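You operate a simulated robot arm through the tools that you are given. There is no shell and no other tool.

You are at the controls of a simulated two-armed robot. One attempt, no reset.

JOB
Wire the timing box as the white card says and set it to 5 Hz.

Only the result counts: the job must be done as asked and must still hold three seconds after the hand-in. Knocking over, shifting, dropping, spilling or breaking anything else fails it.

ROBOT AND FRAMES
Two 7-joint arms with two-finger parallel grippers on one trunk that stands fixed in place. Base frame: the origin is at the foot of the trunk, x ahead of it, y to its left, z up. Lengths are in mm, angles in degrees, forces in N, time in s.
The left shoulder is at [70, 177, 1195], the right one opposite. With the tool pointing down near the work surface each hand reaches from about 100 to 700 mm from the base axis, measured 20 degrees to its own side. Payload 3.43 kg a hand.
The TCP of each hand is the grasp point between the finger pads, 30 mm short of the fingertips. In the tool frame z runs along the fingers and y along their closing line. Largest opening 94 mm; finger width 28, thickness 10; the body of the gripper, 50 by 96 mm, starts 55 mm behind the TCP.
Orientation is told as [roll, pitch, yaw] about the base's x, y, z axes, in that order, counted from this pose: with the fingers straight down and closing along the base's y, the tool's x points along the base's -x, its y along +y and its z along -z.

CONTROLS
- The arms move only by the tool arm_command. It takes "left_rows", "right_rows" or both (then of equal length, played together; a hand with none holds still); each is a list of rows, each a list of 7 numbers: the gripper command, from -1 (shut) to 1 (fully open), values between in proportion, then the shift along the tool's x, y, z in units of 150 mm (1.0 is 150 mm), then the turn, a rotation vector about the tool's x, y, z in units of 45 degrees (1.0 is 45 degrees). In form: [[jaw, tx, ty, tz, wx, wy, wz], ...]. A call has 1 to 20 rows; each row is the pose to reach, as a shift and turn from the pose commanded when the call began, along the tool's axes at that moment. A call with a number of a shift or a turn outside -1 to 1 is refused whole. A row lasts 0.2 s, in which the tool goes at most 50 mm and 8.6 degrees; a call with a longer step from one row to the next is refused whole, and so is a gripper value outside its range. Where a pose cannot be reached the arm comes as near as it can. A force on the tool above 40 N (or 10 N above the force at the start of the call, whichever is more), or a blocked arm, ends the call early, and 0.2 s more pass. The fingers move at their own pace (about 153 mm/s each) and stop on an object; they squeeze with about 23 N. The grip force told is the motor's: it shows also when the fingers shut on nothing. Time passes only in rows, and 0.2 s behind the last, so rows that repeat a pose let the fingers close. The reply holds the time, the measured pose of the TCP, the force on the tool along the base axes, the opening and the grip force, in the units named above and with some noise, with the torque about the TCP (base axes, N m) and any sound that the robot's microphone picked up.
- Cameras (640 x 400 px; columns grow to the right, rows downward): "scene" is now at [125.3, 37.9, 1512.1]; the picture's right is [0.46, -0.89, 0.00], its down [-0.53, -0.27, -0.81] and it looks along [0.72, 0.37, -0.59] (base axes); focal length 326 px, centre (320, 200). "left" rides on the left gripper at [76, -14, -102] in its tool frame; the picture's right is [0.18, 0.98, 0.00], its down [-0.75, 0.14, -0.64] and it looks along [-0.63, 0.12, 0.77] (tool axes); focal length 243 px, centre (320, 200). "right" rides on the right gripper at [76, 14, -103] in its tool frame; the picture's right is [-0.18, 0.98, 0.00], its down [-0.75, -0.14, -0.64] and it looks along [-0.63, -0.12, 0.77] (tool axes); focal length 243 px, centre (320, 200). There is no depth. A picture from a camera that has moved, and an enlarged one, comes with that camera's place and axes in the base frame and with its lens.
- camera(camera): a new picture of that camera. No time passes.
- lift_body(by): slides the trunk up (or, below 0, down) by that many mm; the arms and the scene camera ride with it, the base frame stays. It gives what a move gives, with no picture.
- turn_head(pan, tilt): turns the head with the scene camera to pan (to the left, within 86 degrees either way) and tilt (down, from -29 to 69), counted from straight ahead of the robot. It gives what a move gives.
- zoom(camera, box): a new picture of the part [left, top, right, bottom] of that camera's present view, enlarged. No time passes.
- sign_off(): hands the job in; it is judged then, once.

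Nothing tells you positions but the pictures and the camera data. Unless the task says otherwise, let go and move clear before handing in.

The tools are called after "Call:" as name(argument=value, ...) on one line, values as JSON. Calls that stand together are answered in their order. arm_command: Moves the arms, as the interface text tells. Its arguments: {"type":"object","properties":{"left_rows":{"type":"array","items":{"type":"array","items":{"type":"number"}}},"right_rows":{"type":"array","items":{"type":"array","items":{"type":"number"}}}},"required":[]} The other tools are called the same way: lift_body (by) slides the trunk up or down; turn_head (pan, tilt) turns the head that bears the scene camera; camera (camera) takes a picture; zoom (camera, box) takes an enlarged picture of a part of a camera's view; sign_off () hands the job in.

At the start:

```text
time_s: 0.0
left_eef_pos: [403.0, 426.7, 1256.0]
left_orientation: [0.0, 0.0, -0.1]
left_wrist_force: [0.2, 0.6, -0.2]
left_ft_torque: [0.0, 0.0, -0.03]
left_width: 93.9
left_grasp_force: 0.0
right_eef_pos: [357.4, 39.8, 1264.8]
right_orientation: [0.0, 0.0, 0.0]
right_wrist_force: [-0.2, -0.8, 0.5]
right_ft_torque: [-0.01, 0.01, -0.03]
right_width: 94.0
right_grasp_force: 0.0
trunk travel left (down, up): [-775.0, 65.0]
head pan, tilt: [27.1, 36.2]
```

scene: 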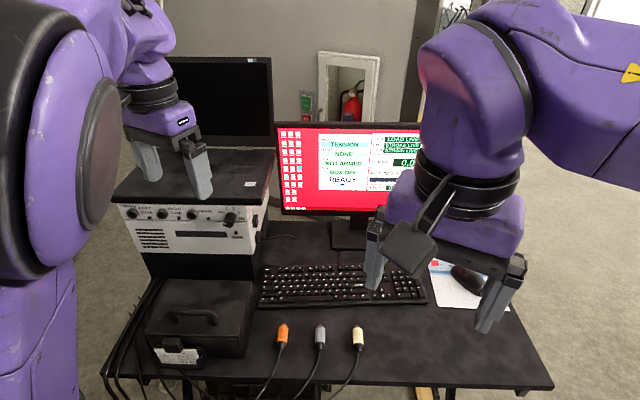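
right: 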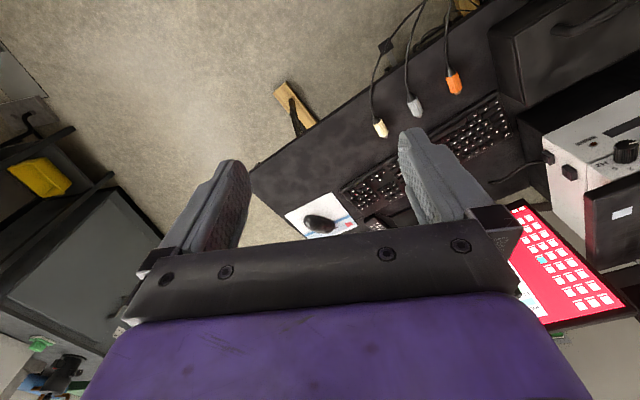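
left: 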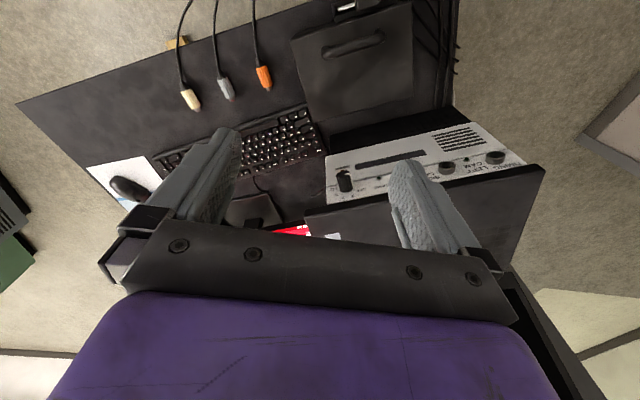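

I see a desk with a timing box (white front panel, sockets and a knob) on the left, three cable plugs (orange, grey, cream) at the near edge, and a keyboard and monitor. I'll look closer at the box and search for the white card first.

Call:
zoom(camera="scene", box=[110, 190, 270, 290])

Call:
zoom(camera="scene", box=[270, 110, 430, 210])

Call:
zoom(camera="scene", box=[140, 300, 400, 400])

Call:
zoom(camera="scene", box=[400, 240, 520, 320])

Call:
zoom(camera="left", box=[300, 100, 540, 240])

Call:
zoom(camera="right", box=[480, 60, 640, 240])

```text
4.00 times, centred on (190, 240) of scene
camera zoom: at [125.3, 37.9, 1512.1], right [0.46, -0.89, 0.0], down [-0.53, -0.27, -0.81], along [0.72, 0.37, -0.59], focal length 1302 px, centre (840, 40)
```

zoom: 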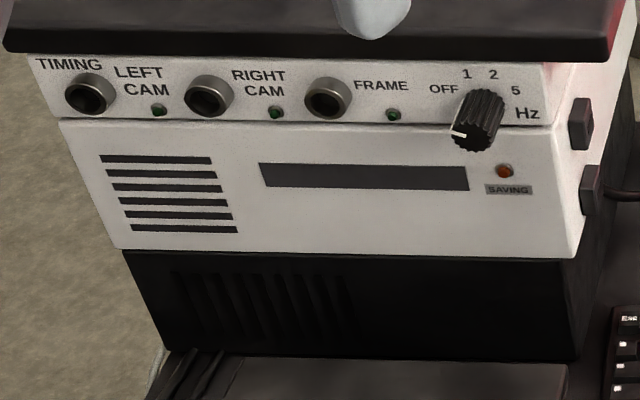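

```text
4.00 times, centred on (350, 160) of scene
camera zoom: at [125.3, 37.9, 1512.1], right [0.46, -0.89, 0.0], down [-0.53, -0.27, -0.81], along [0.72, 0.37, -0.59], focal length 1302 px, centre (200, 360)
```

zoom: 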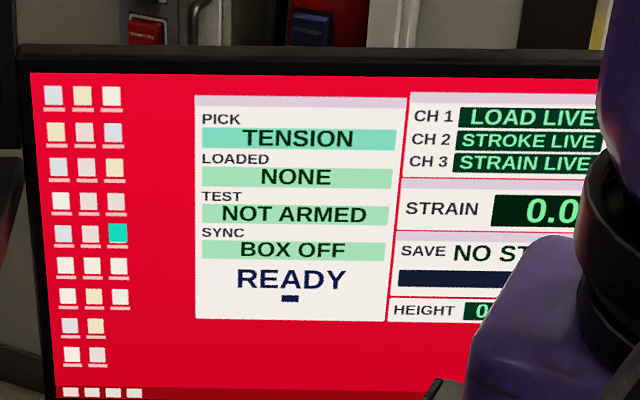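

```text
2.46 times, centred on (270, 350) of scene
camera zoom: at [125.3, 37.9, 1512.1], right [0.46, -0.89, 0.0], down [-0.53, -0.27, -0.81], along [0.72, 0.37, -0.59], focal length 802 px, centre (443, -169)
```

zoom: 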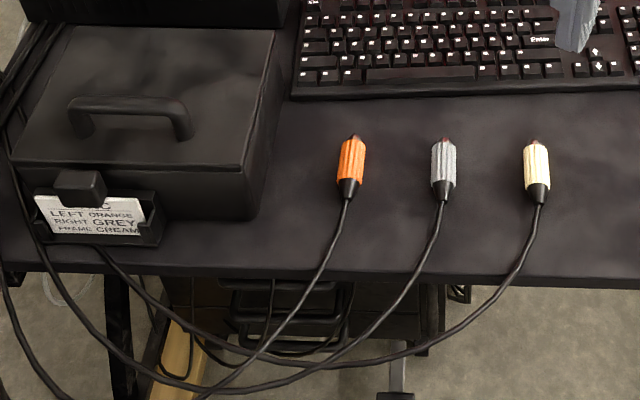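

```text
5.00 times, centred on (460, 280) of scene
camera zoom: at [125.3, 37.9, 1512.1], right [0.46, -0.89, 0.0], down [-0.53, -0.27, -0.81], along [0.72, 0.37, -0.59], focal length 1628 px, centre (-380, -200)
```

zoom: 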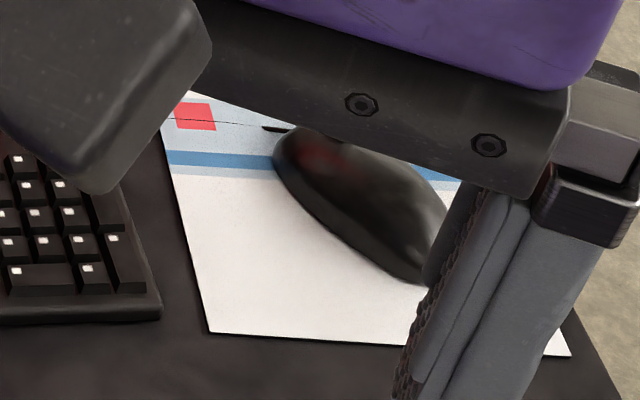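

```text
2.67 times, centred on (420, 170) of left
camera zoom: at [326.1, 411.8, 1357.8], right [-0.18, 0.98, 0.0], down [0.75, 0.14, 0.64], along [0.63, 0.12, -0.77], focal length 647 px, centre (53, 280)
```

zoom: 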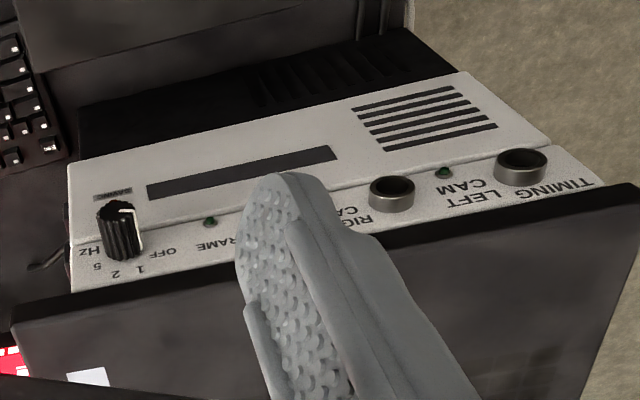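

```text
2.22 times, centred on (560, 150) of right
camera zoom: at [280.3, 53.9, 1368.2], right [0.18, 0.98, 0.0], down [0.75, -0.14, 0.64], along [0.63, -0.12, -0.77], focal length 539 px, centre (-213, 311)
```

zoom: 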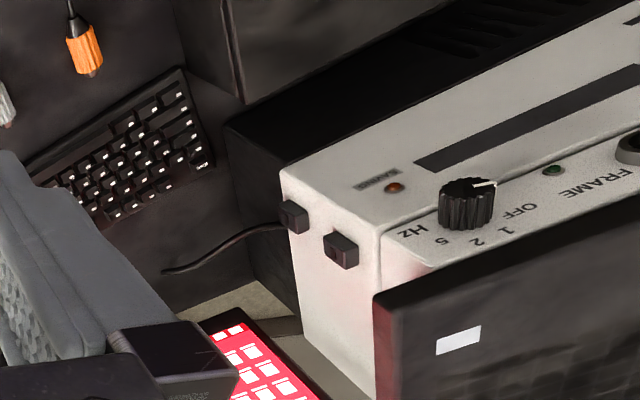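

The card sits in a holder on the black case; it seems to read LEFT ORANGE / RIGHT GREY / FRAME CREAM. I'll zoom in on the card and plugs before acting.

Call:
zoom(camera="scene", box=[145, 335, 215, 380])

Call:
zoom(camera="scene", box=[260, 310, 380, 385])

Call:
zoom(camera="scene", box=[118, 200, 200, 240])

Call:
zoom(camera="scene", box=[190, 200, 270, 250])

Call:
zoom(camera="left", box=[160, 0, 420, 140])

Call:
zoom(camera="right", box=[360, 0, 560, 140])

```text
8.89 times, centred on (180, 358) of scene
camera zoom: at [125.3, 37.9, 1512.1], right [0.46, -0.89, 0.0], down [-0.53, -0.27, -0.81], along [0.72, 0.37, -0.59], focal length 2894 px, centre (1564, -1200)
```

zoom: 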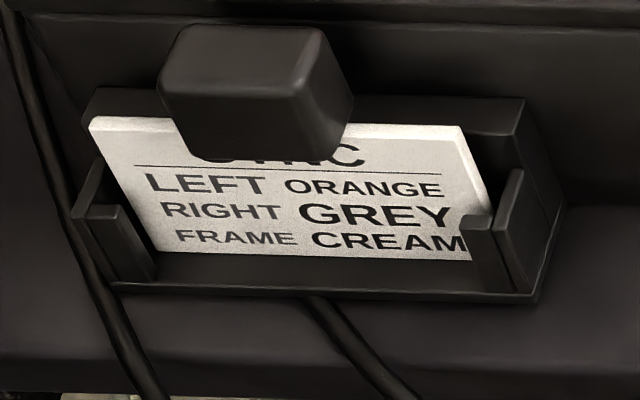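

```text
5.33 times, centred on (320, 348) of scene
camera zoom: at [125.3, 37.9, 1512.1], right [0.46, -0.89, 0.0], down [-0.53, -0.27, -0.81], along [0.72, 0.37, -0.59], focal length 1737 px, centre (320, -587)
```

zoom: 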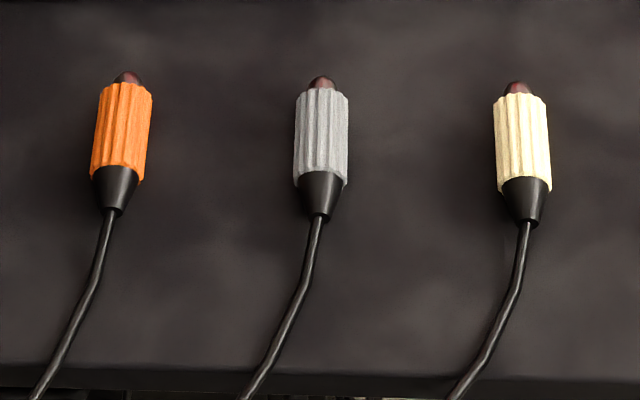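

```text
7.80 times, centred on (159, 220) of scene
camera zoom: at [125.3, 37.9, 1512.1], right [0.46, -0.89, 0.0], down [-0.53, -0.27, -0.81], along [0.72, 0.37, -0.59], focal length 2542 px, centre (1577, 44)
```

zoom: 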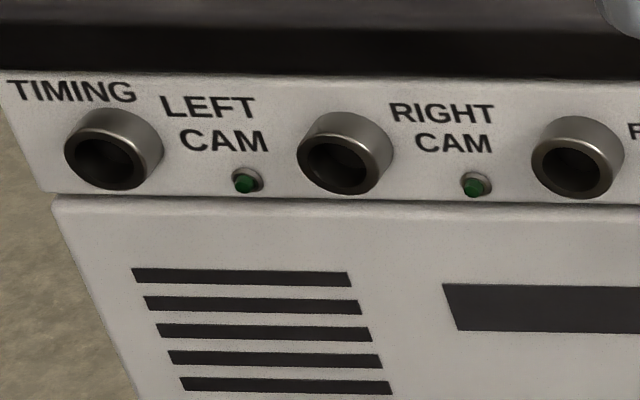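

```text
8.00 times, centred on (230, 225) of scene
camera zoom: at [125.3, 37.9, 1512.1], right [0.46, -0.89, 0.0], down [-0.53, -0.27, -0.81], along [0.72, 0.37, -0.59], focal length 2605 px, centre (1040, 0)
```

zoom: 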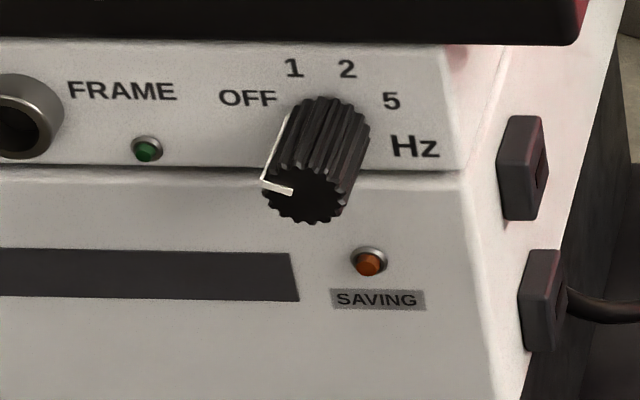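

```text
2.46 times, centred on (290, 70) of left
camera zoom: at [326.1, 411.8, 1357.8], right [-0.18, 0.98, 0.0], down [0.75, 0.14, 0.64], along [0.63, 0.12, -0.77], focal length 597 px, centre (394, 520)
```

zoom: 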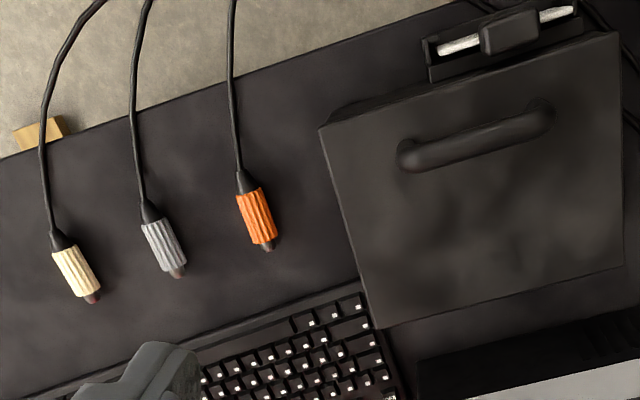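

```text
2.86 times, centred on (460, 70) of right
camera zoom: at [280.3, 53.9, 1368.2], right [0.18, 0.98, 0.0], down [0.75, -0.14, 0.64], along [0.63, -0.12, -0.77], focal length 693 px, centre (-80, 571)
```

zoom: 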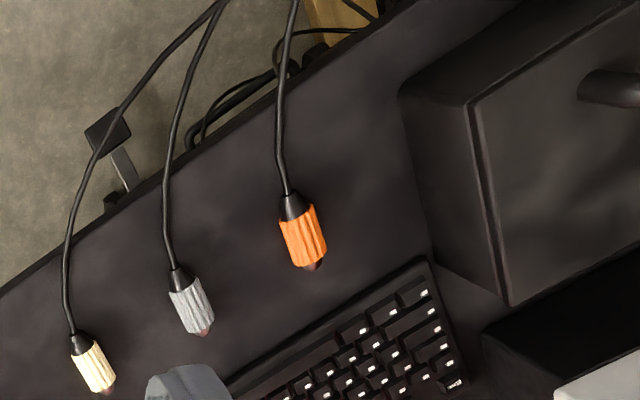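

The card reads SYNC: LEFT–ORANGE, RIGHT–GREY, FRAME–CREAM; I take the sockets, left to right, as LEFT CAM, RIGHT CAM and FRAME (each label and LED sits to the right of its socket), at about z 1024, with the plugs on the desk near [478,320], [515,237] and [554,157], z≈790. I'll bring the left hand over the plugs with a yaw of about 25° to match the desk, so I can look closer.

Call:
arm_command(left_rows=[[0, -0.03, -0.14, 0.2, 0, 0, -0.11], [0, -0.06, -0.28, 0.4, 0, 0, -0.22], [0, -0.09, -0.42, 0.6, 0, 0, -0.33], [0, -0.12, -0.56, 0.8, 0, 0, -0.44], [0, -0.15, -0.7, 1.0, 0, 0, -0.551]])

```text
time_s: 1.2
left_eef_pos: [424.4, 318.2, 1106.3]
left_orientation: [0.1, -0.1, 24.8]
left_wrist_force: [-0.1, 0.1, -0.4]
left_ft_torque: [-0.01, 0.05, -0.02]
left_width: 47.0
left_grasp_force: 0.1
right_eef_pos: [358.5, 39.5, 1263.0]
right_orientation: [0.1, 0.0, -0.1]
right_wrist_force: [0.8, 0.1, 0.6]
right_ft_torque: [-0.01, 0.01, 0.0]
right_width: 94.1
right_grasp_force: 0.0
trunk travel left (down, up): [-775.0, 65.0]
head pan, tilt: [27.1, 36.2]
```

The hand is now above the plugs. I'll take pictures to refine positions.

Call:
camera(camera="left")

Call:
camera(camera="scene")

Call:
zoom(camera="scene", box=[100, 130, 280, 260])

```text
taken
camera left: at [361.5, 272.2, 1208.8], right [-0.58, 0.81, 0.0], down [0.62, 0.44, 0.64], along [0.52, 0.37, -0.77], focal length 243 px, centre (320, 200)
```

left: 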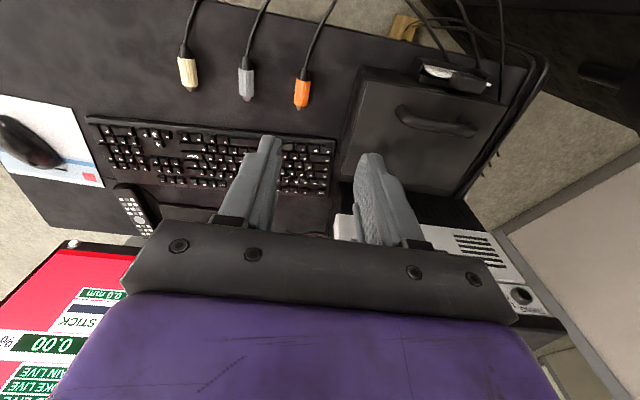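

```text
taken
camera scene: at [126.3, 37.5, 1512.0], right [0.46, -0.89, 0.0], down [-0.53, -0.27, -0.81], along [0.72, 0.37, -0.59], focal length 326 px, centre (320, 200)
```

scene: 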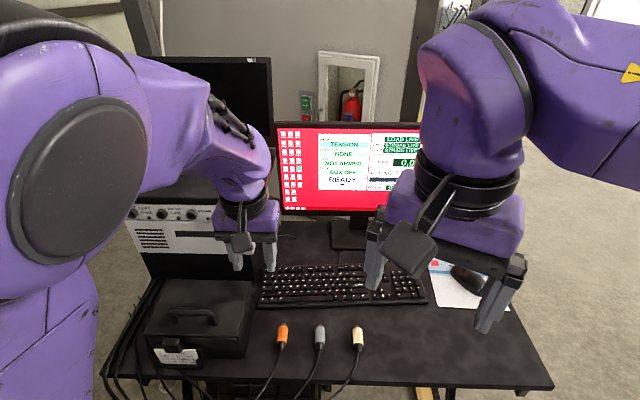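

```text
3.08 times, centred on (190, 195) of scene
camera zoom: at [126.3, 37.5, 1512.0], right [0.46, -0.89, 0.0], down [-0.53, -0.27, -0.81], along [0.72, 0.37, -0.59], focal length 1002 px, centre (720, 215)
```

zoom: 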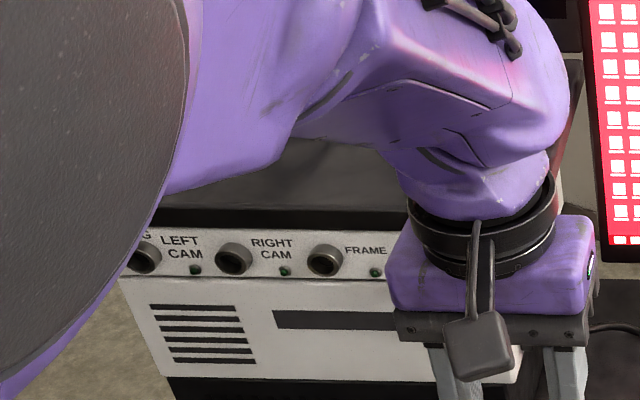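

Call:
zoom(camera="left", box=[160, 40, 360, 130])

Call:
zoom(camera="left", box=[330, 40, 560, 200])

Call:
zoom(camera="right", box=[480, 60, 640, 240])

```text
3.20 times, centred on (260, 85) of left
camera zoom: at [361.5, 272.2, 1208.8], right [-0.58, 0.81, 0.0], down [0.62, 0.44, 0.64], along [0.52, 0.37, -0.77], focal length 776 px, centre (512, 568)
```

zoom: 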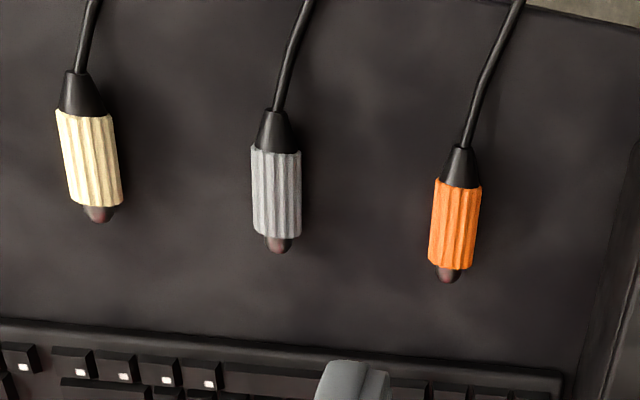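

```text
2.50 times, centred on (445, 120) of left
camera zoom: at [361.5, 272.2, 1208.8], right [-0.58, 0.81, 0.0], down [0.62, 0.44, 0.64], along [0.52, 0.37, -0.77], focal length 606 px, centre (8, 400)
```

zoom: 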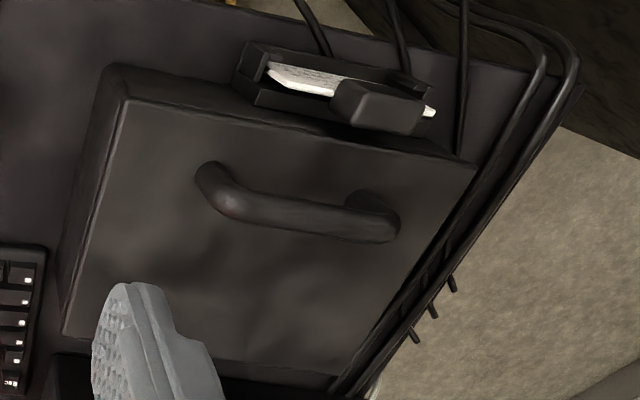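

```text
2.22 times, centred on (560, 150) of right
camera zoom: at [281.3, 53.5, 1368.0], right [0.18, 0.98, 0.0], down [0.75, -0.14, 0.64], along [0.63, -0.12, -0.77], focal length 539 px, centre (-213, 311)
```

zoom: 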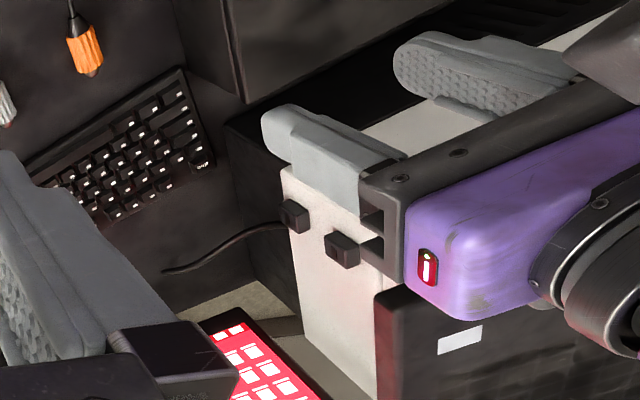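

The plugs are about 24 mm thick with a 41 mm grip, lying on the desk along the insertion direction (about 25° yaw), axis height about z 794. Before picking anything I'll check with an empty hand that the left arm reaches the panel with the tool tilted 25° forward, and get a close look at the sockets.

Call:
arm_command(left_rows=[[0, -0.05, 0.2, 0, 0, -0.11, 0], [0, -0.1, 0.4, 0, 0, -0.22, 0], [0, -0.15, 0.6, 0, 0, -0.33, 0], [0, -0.2, 0.8, 0, 0, -0.44, 0], [0, -0.27, 1.0, 0, 0, -0.556, 0]])

```text
time_s: 2.4
left_eef_pos: [398.9, 477.2, 1104.6]
left_orientation: [0.0, -25.1, 24.9]
left_wrist_force: [0.7, -0.9, 0.3]
left_ft_torque: [-0.01, 0.0, -0.04]
left_width: 46.8
left_grasp_force: 0.0
right_eef_pos: [355.9, 40.7, 1264.8]
right_orientation: [0.0, 0.1, 0.0]
right_wrist_force: [-0.1, 0.4, 0.3]
right_ft_torque: [-0.04, 0.0, 0.01]
right_width: 94.2
right_grasp_force: 0.0
trunk travel left (down, up): [-775.0, 65.0]
head pan, tilt: [27.1, 36.2]
```

Call:
arm_command(left_rows=[[0, 0, 0.25, 0, 0, 0, 0], [0, 0, 0.5, 0, 0, 0, 0]])

Call:
camera(camera="left")

Call:
camera(camera="scene")

```text
time_s: 3.0
left_eef_pos: [368.3, 547.8, 1105.4]
left_orientation: [-0.2, -25.2, 24.8]
left_wrist_force: [0.1, 0.2, -0.3]
left_ft_torque: [-0.05, -0.06, -0.03]
left_width: 47.2
left_grasp_force: 0.1
right_eef_pos: [356.8, 43.5, 1264.3]
right_orientation: [-0.1, 0.0, 0.0]
right_wrist_force: [-0.3, 0.8, 0.2]
right_ft_torque: [0.02, -0.04, -0.03]
right_width: 94.2
right_grasp_force: 0.1
trunk travel left (down, up): [-775.0, 65.0]
head pan, tilt: [27.1, 36.2]
```

```text
taken
camera left: at [271.6, 487.1, 1165.9], right [-0.56, 0.82, -0.08], down [0.31, 0.3, 0.9], along [0.76, 0.48, -0.43], focal length 243 px, centre (320, 200)
```

left: 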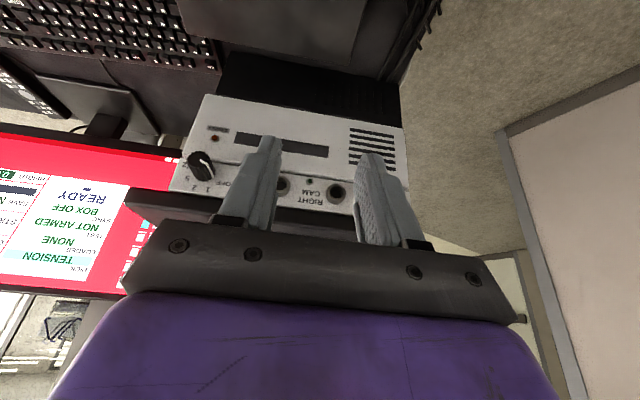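

```text
taken
camera scene: at [124.5, 41.5, 1512.0], right [0.46, -0.89, 0.0], down [-0.53, -0.27, -0.81], along [0.72, 0.37, -0.59], focal length 326 px, centre (320, 200)
```

scene: 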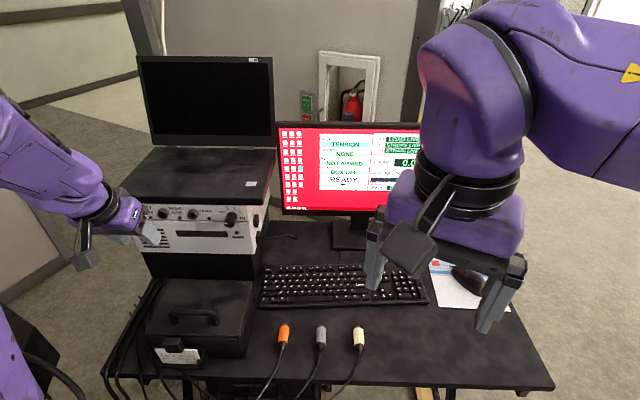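

The left hand reaches the front of the box freely, and the slab on top turns out to be a laptop that I must not touch. I'll zoom in on the sockets and knob.

Call:
zoom(camera="left", box=[160, 80, 420, 240])

Call:
zoom(camera="left", box=[165, 120, 265, 220])

Call:
zoom(camera="scene", box=[130, 190, 270, 270])

Call:
zoom(camera="scene", box=[190, 195, 270, 245])

Call:
zoom(camera="right", box=[480, 60, 640, 240])

```text
2.46 times, centred on (290, 160) of left
camera zoom: at [271.6, 487.1, 1165.9], right [-0.56, 0.82, -0.08], down [0.31, 0.3, 0.9], along [0.76, 0.48, -0.43], focal length 597 px, centre (394, 298)
```

zoom: 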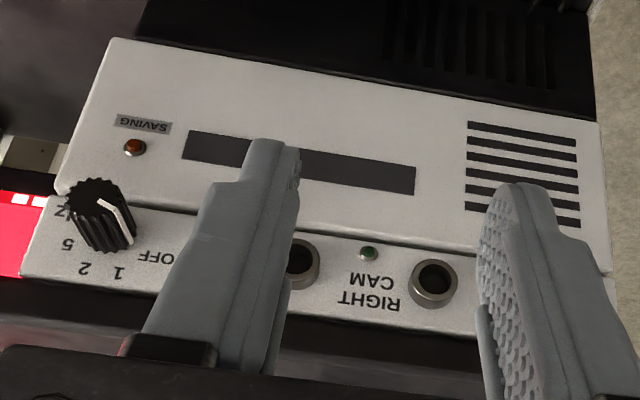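

```text
4.00 times, centred on (215, 170) of left
camera zoom: at [271.6, 487.1, 1165.9], right [-0.56, 0.82, -0.08], down [0.31, 0.3, 0.9], along [0.76, 0.48, -0.43], focal length 970 px, centre (740, 320)
```

zoom: 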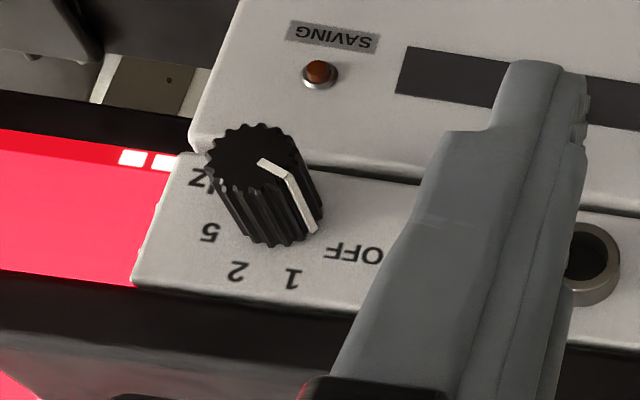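

```text
4.57 times, centred on (200, 230) of scene
camera zoom: at [124.5, 41.5, 1512.0], right [0.46, -0.89, 0.0], down [-0.53, -0.27, -0.81], along [0.72, 0.37, -0.59], focal length 1489 px, centre (869, 63)
```

zoom: 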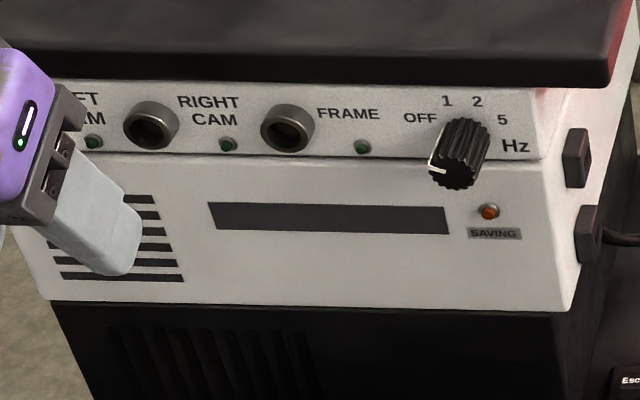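

```text
8.00 times, centred on (230, 220) of scene
camera zoom: at [124.5, 41.5, 1512.0], right [0.46, -0.89, 0.0], down [-0.53, -0.27, -0.81], along [0.72, 0.37, -0.59], focal length 2605 px, centre (1040, 40)
```

zoom: 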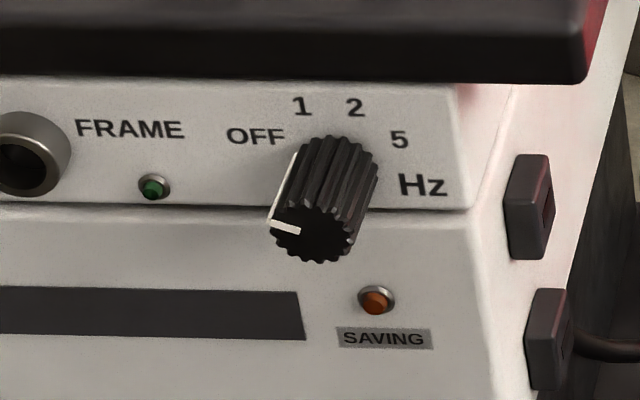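

```text
2.22 times, centred on (560, 150) of right
camera zoom: at [279.6, 57.2, 1368.1], right [0.18, 0.98, 0.0], down [0.75, -0.14, 0.64], along [0.63, -0.12, -0.77], focal length 539 px, centre (-213, 311)
```

zoom: 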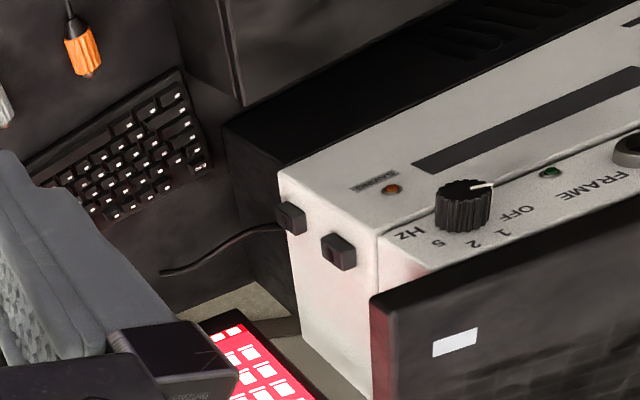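

All three sockets are now located (LEFT CAM around V −454, RIGHT CAM −382, FRAME −311 in panel coordinates), and the knob pointer is at OFF with 5 on the right, so it needs roughly 120–130° clockwise. I'll test the reach to the farthest socket with an empty hand, stopping about 80 mm short of it.

Call:
arm_command(left_rows=[[0, -0.094, 0.185, 0.099, 0, 0, 0], [0, -0.188, 0.37, 0.198, 0, 0, 0], [0, -0.281, 0.555, 0.297, 0, 0, 0], [0, -0.375, 0.74, 0.395, 0, 0, 0]])

Call:
camera(camera="left")

Call:
camera(camera="scene")

```text
time_s: 4.0
left_eef_pos: [390.8, 678.7, 1075.6]
left_orientation: [-0.1, -25.0, 24.7]
left_wrist_force: [-0.2, 0.2, 0.1]
left_ft_torque: [-0.05, 0.0, 0.0]
left_width: 47.1
left_grasp_force: 0.1
right_eef_pos: [357.0, 43.2, 1262.8]
right_orientation: [-0.1, 0.0, 0.1]
right_wrist_force: [-0.2, 0.5, 0.5]
right_ft_torque: [-0.02, -0.03, 0.02]
right_width: 93.9
right_grasp_force: 0.1
trunk travel left (down, up): [-775.0, 65.0]
head pan, tilt: [27.1, 36.2]
```

```text
taken
camera left: at [294.8, 618.1, 1136.7], right [-0.56, 0.82, -0.08], down [0.31, 0.3, 0.9], along [0.76, 0.48, -0.43], focal length 243 px, centre (320, 200)
```

left: 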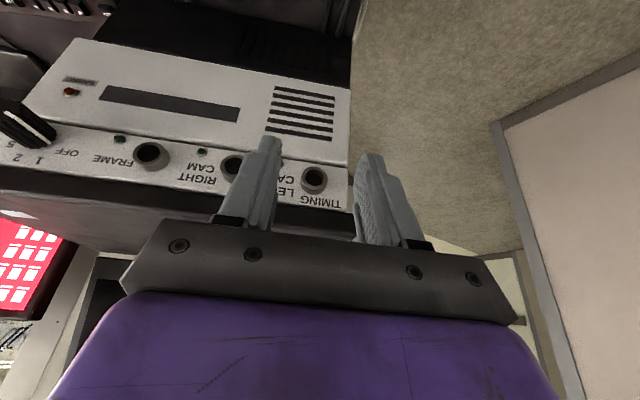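

```text
taken
camera scene: at [125.7, 40.9, 1511.9], right [0.46, -0.89, 0.0], down [-0.53, -0.27, -0.81], along [0.72, 0.37, -0.59], focal length 326 px, centre (320, 200)
```

scene: 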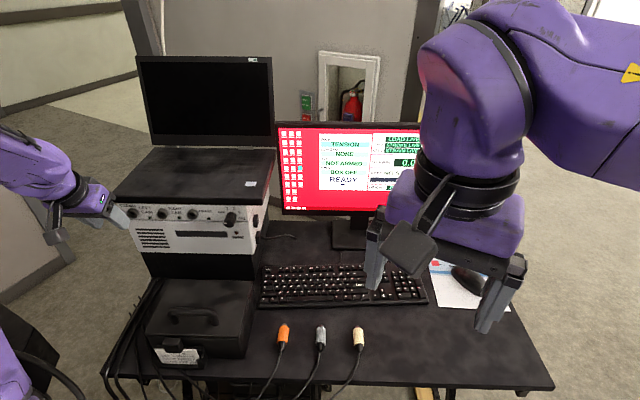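

The arm reaches the left-most socket position well. I'll zoom to refine socket, laptop edge and finger positions.

Call:
zoom(camera="left", box=[80, 110, 240, 210])

Call:
zoom(camera="left", box=[220, 110, 380, 210])

Call:
zoom(camera="scene", box=[100, 180, 280, 280])

Call:
zoom(camera="left", box=[0, 80, 120, 180])

```text
4.00 times, centred on (160, 160) of left
camera zoom: at [294.8, 618.1, 1136.7], right [-0.56, 0.82, -0.08], down [0.31, 0.3, 0.9], along [0.76, 0.48, -0.43], focal length 970 px, centre (960, 360)
```

zoom: 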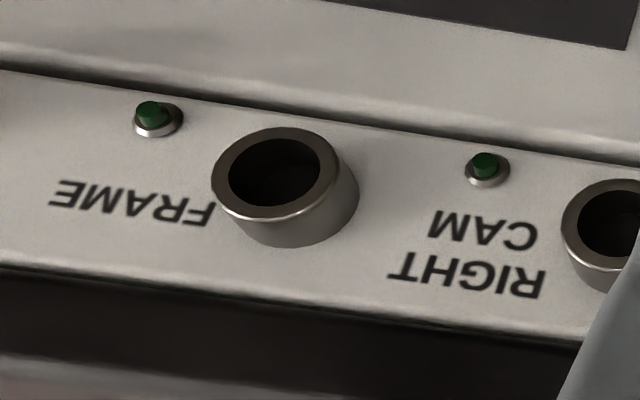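

```text
4.00 times, centred on (300, 160) of left
camera zoom: at [294.8, 618.1, 1136.7], right [-0.56, 0.82, -0.08], down [0.31, 0.3, 0.9], along [0.76, 0.48, -0.43], focal length 970 px, centre (400, 360)
```

zoom: 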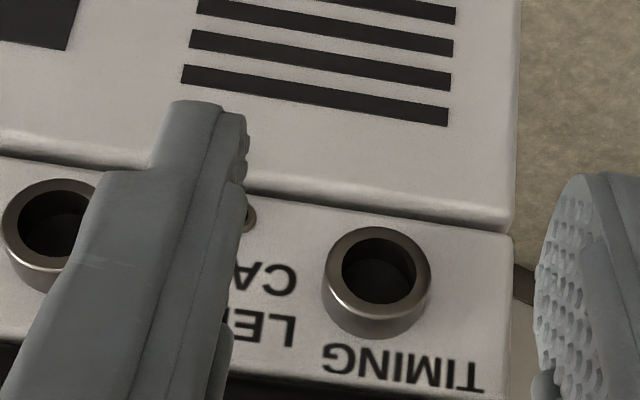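

```text
3.56 times, centred on (190, 230) of scene
camera zoom: at [125.7, 40.9, 1511.9], right [0.46, -0.89, 0.0], down [-0.53, -0.27, -0.81], along [0.72, 0.37, -0.59], focal length 1158 px, centre (782, 93)
```

zoom: 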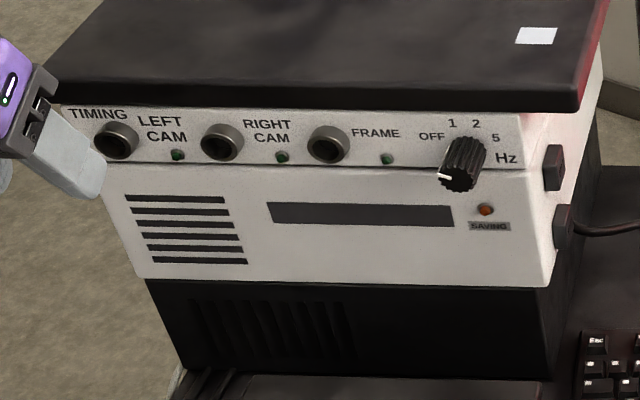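

```text
4.00 times, centred on (60, 130) of left
camera zoom: at [294.8, 618.1, 1136.7], right [-0.56, 0.82, -0.08], down [0.31, 0.3, 0.9], along [0.76, 0.48, -0.43], focal length 970 px, centre (1360, 480)
```

zoom: 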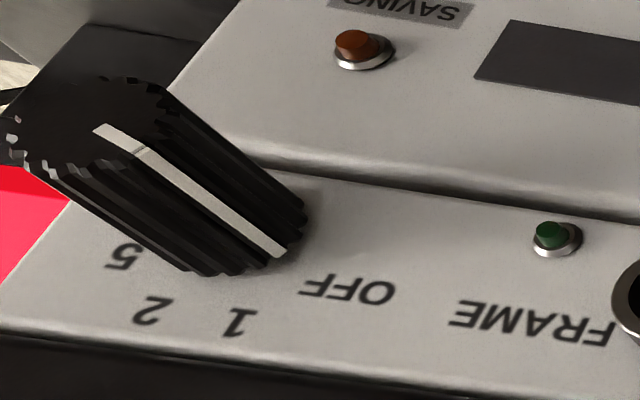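

The sockets' ring fronts are at U≈720, Z≈1023 (V −456, −383, −312). Now I'll go back to the orange plug, hovering above it for a closer measurement.

Call:
arm_command(left_rows=[[0.1, 0.097, -0.2, -0.045, 0, 0, 0], [0.2, 0.193, -0.4, -0.09, 0, 0, 0], [0.28, 0.29, -0.6, -0.135, 0, 0, 0], [0.28, 0.386, -0.8, -0.18, 0, 0, 0], [0.28, 0.483, -1.0, -0.225, 0, 0, 0]])

Call:
arm_command(left_rows=[[0.28, 0.045, -0.2, 0.097, 0, 0, 0], [0.28, 0.09, -0.4, 0.193, 0, 0, 0], [0.28, 0.135, -0.6, 0.29, 0, 0, 0], [0.28, 0.18, -0.8, 0.386, 0, 0, 0], [0.28, 0.225, -1.0, 0.483, 0, 0, 0]])

```text
time_s: 5.2
left_eef_pos: [381.2, 505.6, 1074.9]
left_orientation: [0.2, -25.1, 24.7]
left_wrist_force: [0.3, -0.9, 1.0]
left_ft_torque: [0.02, -0.02, -0.01]
left_width: 60.4
left_grasp_force: 0.1
right_eef_pos: [356.6, 38.5, 1264.1]
right_orientation: [0.1, -0.1, 0.0]
right_wrist_force: [0.0, -0.4, 0.3]
right_ft_torque: [0.0, 0.03, 0.02]
right_width: 94.3
right_grasp_force: 0.1
trunk travel left (down, up): [-775.0, 65.0]
head pan, tilt: [27.1, 36.2]
```

```text
time_s: 6.4
left_eef_pos: [441.7, 370.5, 995.4]
left_orientation: [0.1, -25.2, 24.7]
left_wrist_force: [-0.1, -0.7, 0.3]
left_ft_torque: [0.03, 0.05, 0.03]
left_width: 60.2
left_grasp_force: 0.1
right_eef_pos: [357.6, 38.7, 1264.8]
right_orientation: [0.1, 0.0, 0.1]
right_wrist_force: [0.1, 1.0, 0.5]
right_ft_torque: [0.0, -0.01, -0.01]
right_width: 94.0
right_grasp_force: 0.0
trunk travel left (down, up): [-775.0, 65.0]
head pan, tilt: [27.1, 36.2]
```

Call:
arm_command(left_rows=[[0.28, 0.065, -0.103, 0.145, 0, 0, 0], [0.28, 0.129, -0.207, 0.29, 0, 0, 0], [0.28, 0.194, -0.31, 0.434, 0, 0, 0], [0.28, 0.258, -0.413, 0.579, 0, 0, 0]])

Call:
camera(camera="left")

Call:
camera(camera="scene")

Call:
camera(camera="right")

```text
time_s: 7.4
left_eef_pos: [468.5, 315.9, 900.0]
left_orientation: [0.0, -25.1, 24.8]
left_wrist_force: [-0.3, 0.5, -0.3]
left_ft_torque: [0.0, 0.01, 0.01]
left_width: 60.1
left_grasp_force: 0.1
right_eef_pos: [357.5, 39.5, 1262.2]
right_orientation: [0.2, 0.0, 0.0]
right_wrist_force: [-0.6, -0.2, 0.2]
right_ft_torque: [-0.01, -0.01, 0.01]
right_width: 93.9
right_grasp_force: 0.1
trunk travel left (down, up): [-775.0, 65.0]
head pan, tilt: [27.1, 36.2]
```

```text
taken
camera left: at [372.6, 253.4, 960.0], right [-0.56, 0.82, -0.08], down [0.31, 0.3, 0.9], along [0.76, 0.48, -0.43], focal length 243 px, centre (320, 200)
```

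left: 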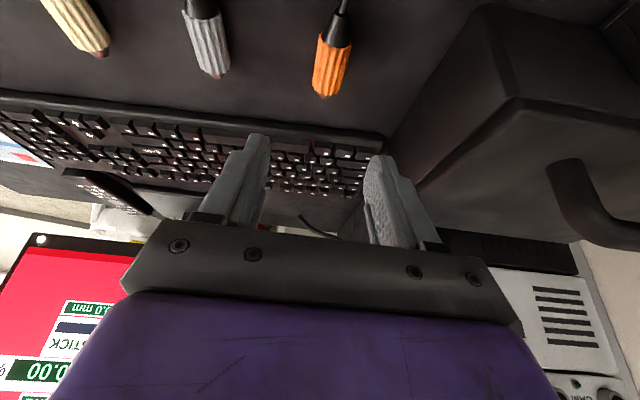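

```text
taken
camera scene: at [126.9, 37.4, 1511.9], right [0.46, -0.89, 0.0], down [-0.53, -0.27, -0.81], along [0.72, 0.37, -0.59], focal length 326 px, centre (320, 200)
```

scene: 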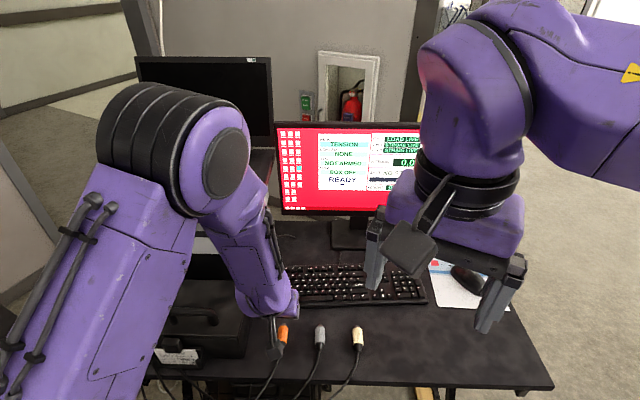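

```text
taken
camera right: at [281.8, 53.5, 1367.9], right [0.18, 0.98, 0.0], down [0.75, -0.14, 0.64], along [0.63, -0.12, -0.77], focal length 243 px, centre (320, 200)
```

right: 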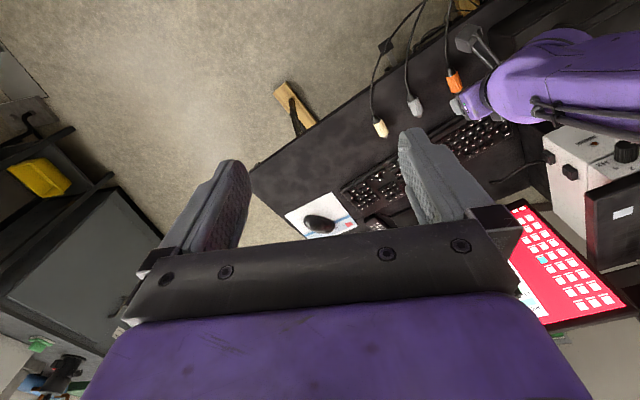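

Call:
zoom(camera="left", box=[270, 0, 400, 110])

Call:
zoom(camera="scene", box=[240, 290, 380, 390])

Call:
zoom(camera="right", box=[400, 20, 560, 140])

```text
3.64 times, centred on (335, 55) of left
camera zoom: at [372.6, 253.4, 960.0], right [-0.56, 0.82, -0.08], down [0.31, 0.3, 0.9], along [0.76, 0.48, -0.43], focal length 882 px, centre (266, 727)
```

zoom: 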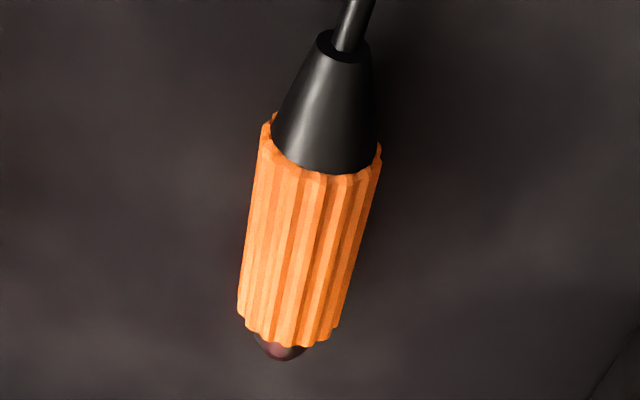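

```text
4.00 times, centred on (310, 340) of scene
camera zoom: at [126.9, 37.4, 1511.9], right [0.46, -0.89, 0.0], down [-0.53, -0.27, -0.81], along [0.72, 0.37, -0.59], focal length 1302 px, centre (360, -360)
```

zoom: 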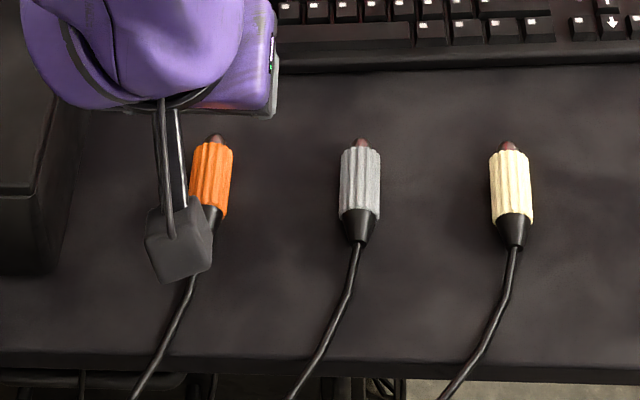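

```text
3.33 times, centred on (480, 80) of right
camera zoom: at [281.8, 53.5, 1367.9], right [0.18, 0.98, 0.0], down [0.75, -0.14, 0.64], along [0.63, -0.12, -0.77], focal length 809 px, centre (-213, 600)
```

zoom: 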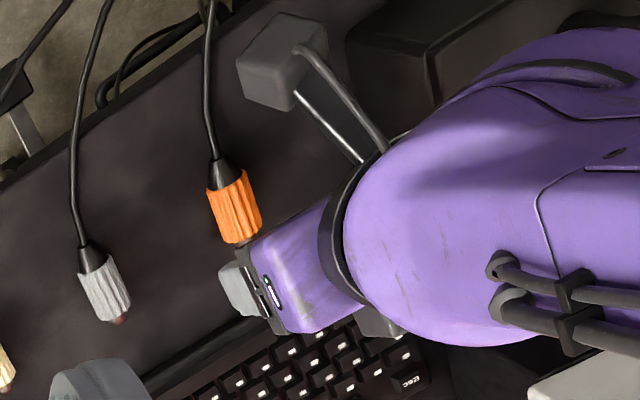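

The orange plug's grip is centred at U≈563, V≈−88.5, and the hand is lined up above it. I'll descend close to the desk and check.

Call:
arm_command(left_rows=[[0.28, 0.066, -0.003, 0.141, 0, 0, 0], [0.28, 0.131, -0.006, 0.282, 0, 0, 0], [0.28, 0.197, -0.01, 0.423, 0, 0, 0]])

Call:
camera(camera="left")

Call:
zoom(camera="right", box=[400, 20, 560, 140])

Call:
zoom(camera="scene", box=[240, 290, 380, 390])

```text
time_s: 8.2
left_eef_pos: [467.4, 312.2, 828.7]
left_orientation: [0.0, -25.1, 24.7]
left_wrist_force: [-0.6, 1.0, 0.1]
left_ft_torque: [-0.01, -0.02, 0.02]
left_width: 60.0
left_grasp_force: 0.1
right_eef_pos: [355.1, 40.4, 1264.0]
right_orientation: [-0.1, 0.0, 0.0]
right_wrist_force: [-0.1, -0.5, -0.5]
right_ft_torque: [0.01, 0.03, 0.02]
right_width: 94.1
right_grasp_force: 0.0
trunk travel left (down, up): [-775.0, 65.0]
head pan, tilt: [27.1, 36.2]
```

```text
taken
camera left: at [371.6, 251.9, 888.5], right [-0.56, 0.82, -0.08], down [0.31, 0.3, 0.9], along [0.76, 0.48, -0.43], focal length 243 px, centre (320, 200)
```

left: 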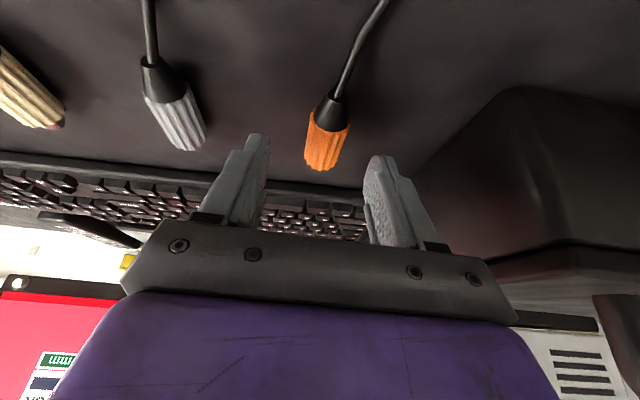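

```text
3.33 times, centred on (480, 80) of right
camera zoom: at [280.4, 54.1, 1368.2], right [0.18, 0.98, 0.0], down [0.75, -0.14, 0.64], along [0.63, -0.12, -0.77], focal length 809 px, centre (-213, 600)
```

zoom: 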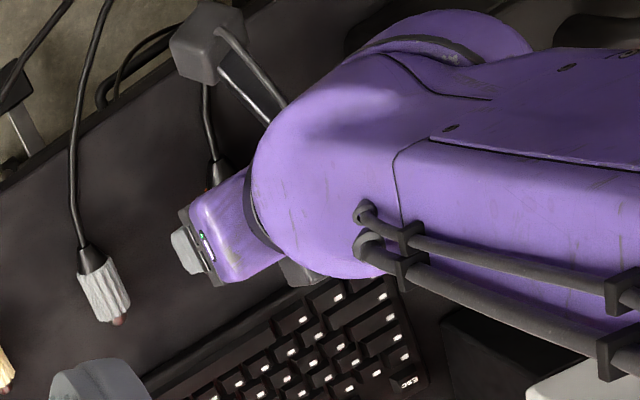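

```text
4.00 times, centred on (310, 340) of scene
camera zoom: at [125.4, 38.1, 1512.1], right [0.46, -0.89, 0.0], down [-0.53, -0.27, -0.81], along [0.72, 0.37, -0.59], focal length 1302 px, centre (360, -360)
```

zoom: 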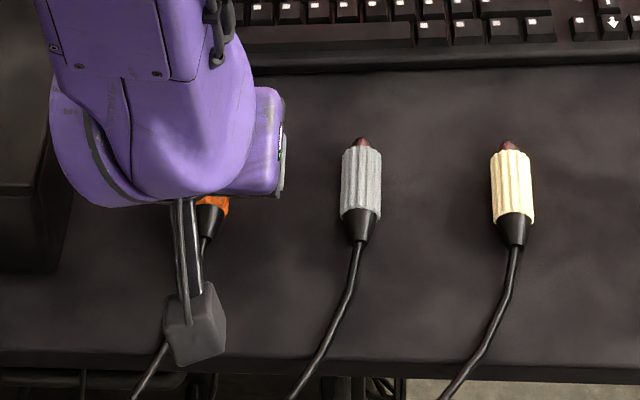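

Call:
zoom(camera="left", box=[240, 70, 400, 200])

```text
3.08 times, centred on (320, 135) of left
camera zoom: at [371.6, 251.9, 888.5], right [-0.56, 0.82, -0.08], down [0.31, 0.3, 0.9], along [0.76, 0.48, -0.43], focal length 746 px, centre (320, 400)
```

zoom: 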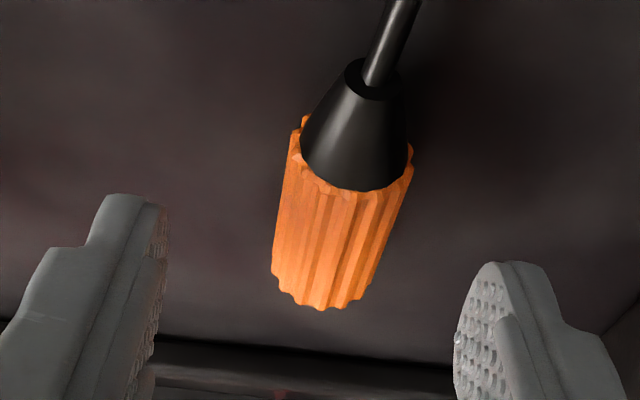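

Call:
arm_command(left_rows=[[0.28, 0.0127, 0, 0.0272, 0, 0, 0], [0.28, 0.0254, 0, 0.0544, 0, 0, 0]])

Call:
zoom(camera="left", box=[240, 70, 400, 200])

```text
time_s: 8.8
left_eef_pos: [469.2, 312.1, 821.2]
left_orientation: [0.0, -25.1, 24.7]
left_wrist_force: [-1.2, 0.8, 0.5]
left_ft_torque: [-0.02, 0.03, -0.02]
left_width: 60.2
left_grasp_force: 0.0
right_eef_pos: [356.1, 40.6, 1263.3]
right_orientation: [0.0, 0.0, 0.0]
right_wrist_force: [-0.3, 0.0, -0.7]
right_ft_torque: [-0.03, 0.0, -0.01]
right_width: 94.1
right_grasp_force: 0.1
trunk travel left (down, up): [-775.0, 65.0]
head pan, tilt: [27.1, 36.2]
```

```text
3.08 times, centred on (320, 135) of left
camera zoom: at [373.3, 251.5, 881.2], right [-0.56, 0.82, -0.08], down [0.31, 0.3, 0.9], along [0.76, 0.48, -0.43], focal length 746 px, centre (320, 400)
```

zoom: 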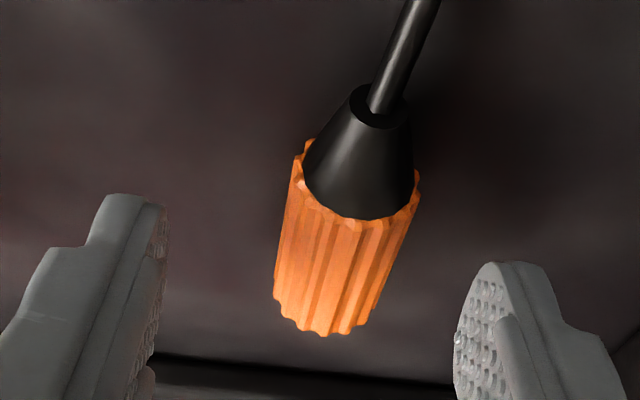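

The plug axis still appears about level with the fingertips, so the desk is slightly lower than estimated. I'll descend a few mm at a time, watching the force.

Call:
arm_command(left_rows=[[0.1, 0.0085, 0.005, 0.0181, 0, 0, 0], [0.1, 0.0169, 0.01, 0.0362, 0, 0, 0]])

Call:
zoom(camera="left", box=[240, 70, 400, 200])

```text
time_s: 9.4
left_eef_pos: [468.9, 315.0, 817.2]
left_orientation: [0.0, -25.1, 24.8]
left_wrist_force: [-0.8, 0.3, -0.4]
left_ft_torque: [0.0, -0.01, 0.01]
left_width: 51.5
left_grasp_force: 0.0
right_eef_pos: [356.1, 40.4, 1264.1]
right_orientation: [-0.1, 0.0, -0.1]
right_wrist_force: [-0.3, -0.1, 0.6]
right_ft_torque: [0.01, -0.02, 0.0]
right_width: 94.0
right_grasp_force: 0.1
trunk travel left (down, up): [-775.0, 65.0]
head pan, tilt: [27.1, 36.2]
```

```text
3.08 times, centred on (320, 135) of left
camera zoom: at [373.0, 254.0, 876.5], right [-0.56, 0.82, -0.08], down [0.31, 0.3, 0.9], along [0.77, 0.48, -0.43], focal length 746 px, centre (320, 400)
```

zoom: 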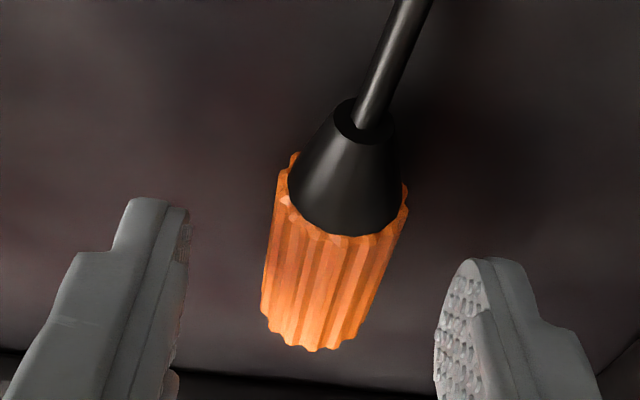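

Call:
arm_command(left_rows=[[0.1, 0.0056, 0, 0.0121, 0, 0, 0], [0.1, 0.0113, 0, 0.0242, 0, 0, 0]])

Call:
zoom(camera="left", box=[240, 70, 400, 200])

```text
time_s: 10.0
left_eef_pos: [469.9, 316.3, 812.8]
left_orientation: [-0.1, -25.1, 24.6]
left_wrist_force: [-0.2, 0.3, -0.3]
left_ft_torque: [-0.01, 0.06, -0.01]
left_width: 51.6
left_grasp_force: 0.1
right_eef_pos: [356.1, 39.2, 1264.0]
right_orientation: [0.0, 0.0, -0.1]
right_wrist_force: [-0.3, -1.3, 0.2]
right_ft_torque: [0.0, -0.01, 0.0]
right_width: 93.9
right_grasp_force: 0.1
trunk travel left (down, up): [-775.0, 65.0]
head pan, tilt: [27.1, 36.2]
```

```text
3.08 times, centred on (320, 135) of left
camera zoom: at [373.6, 254.0, 872.3], right [-0.56, 0.82, -0.08], down [0.31, 0.3, 0.9], along [0.76, 0.48, -0.43], focal length 746 px, centre (320, 400)
```

zoom: 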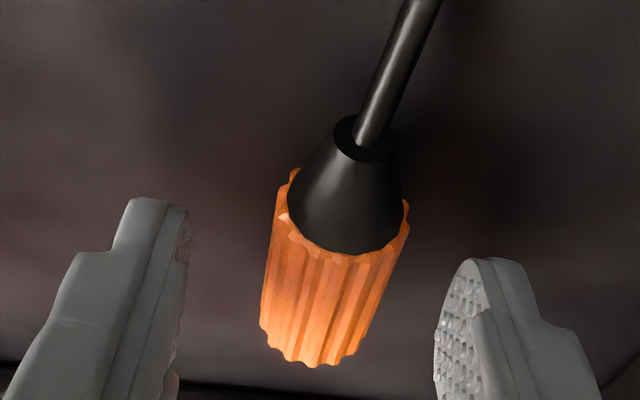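

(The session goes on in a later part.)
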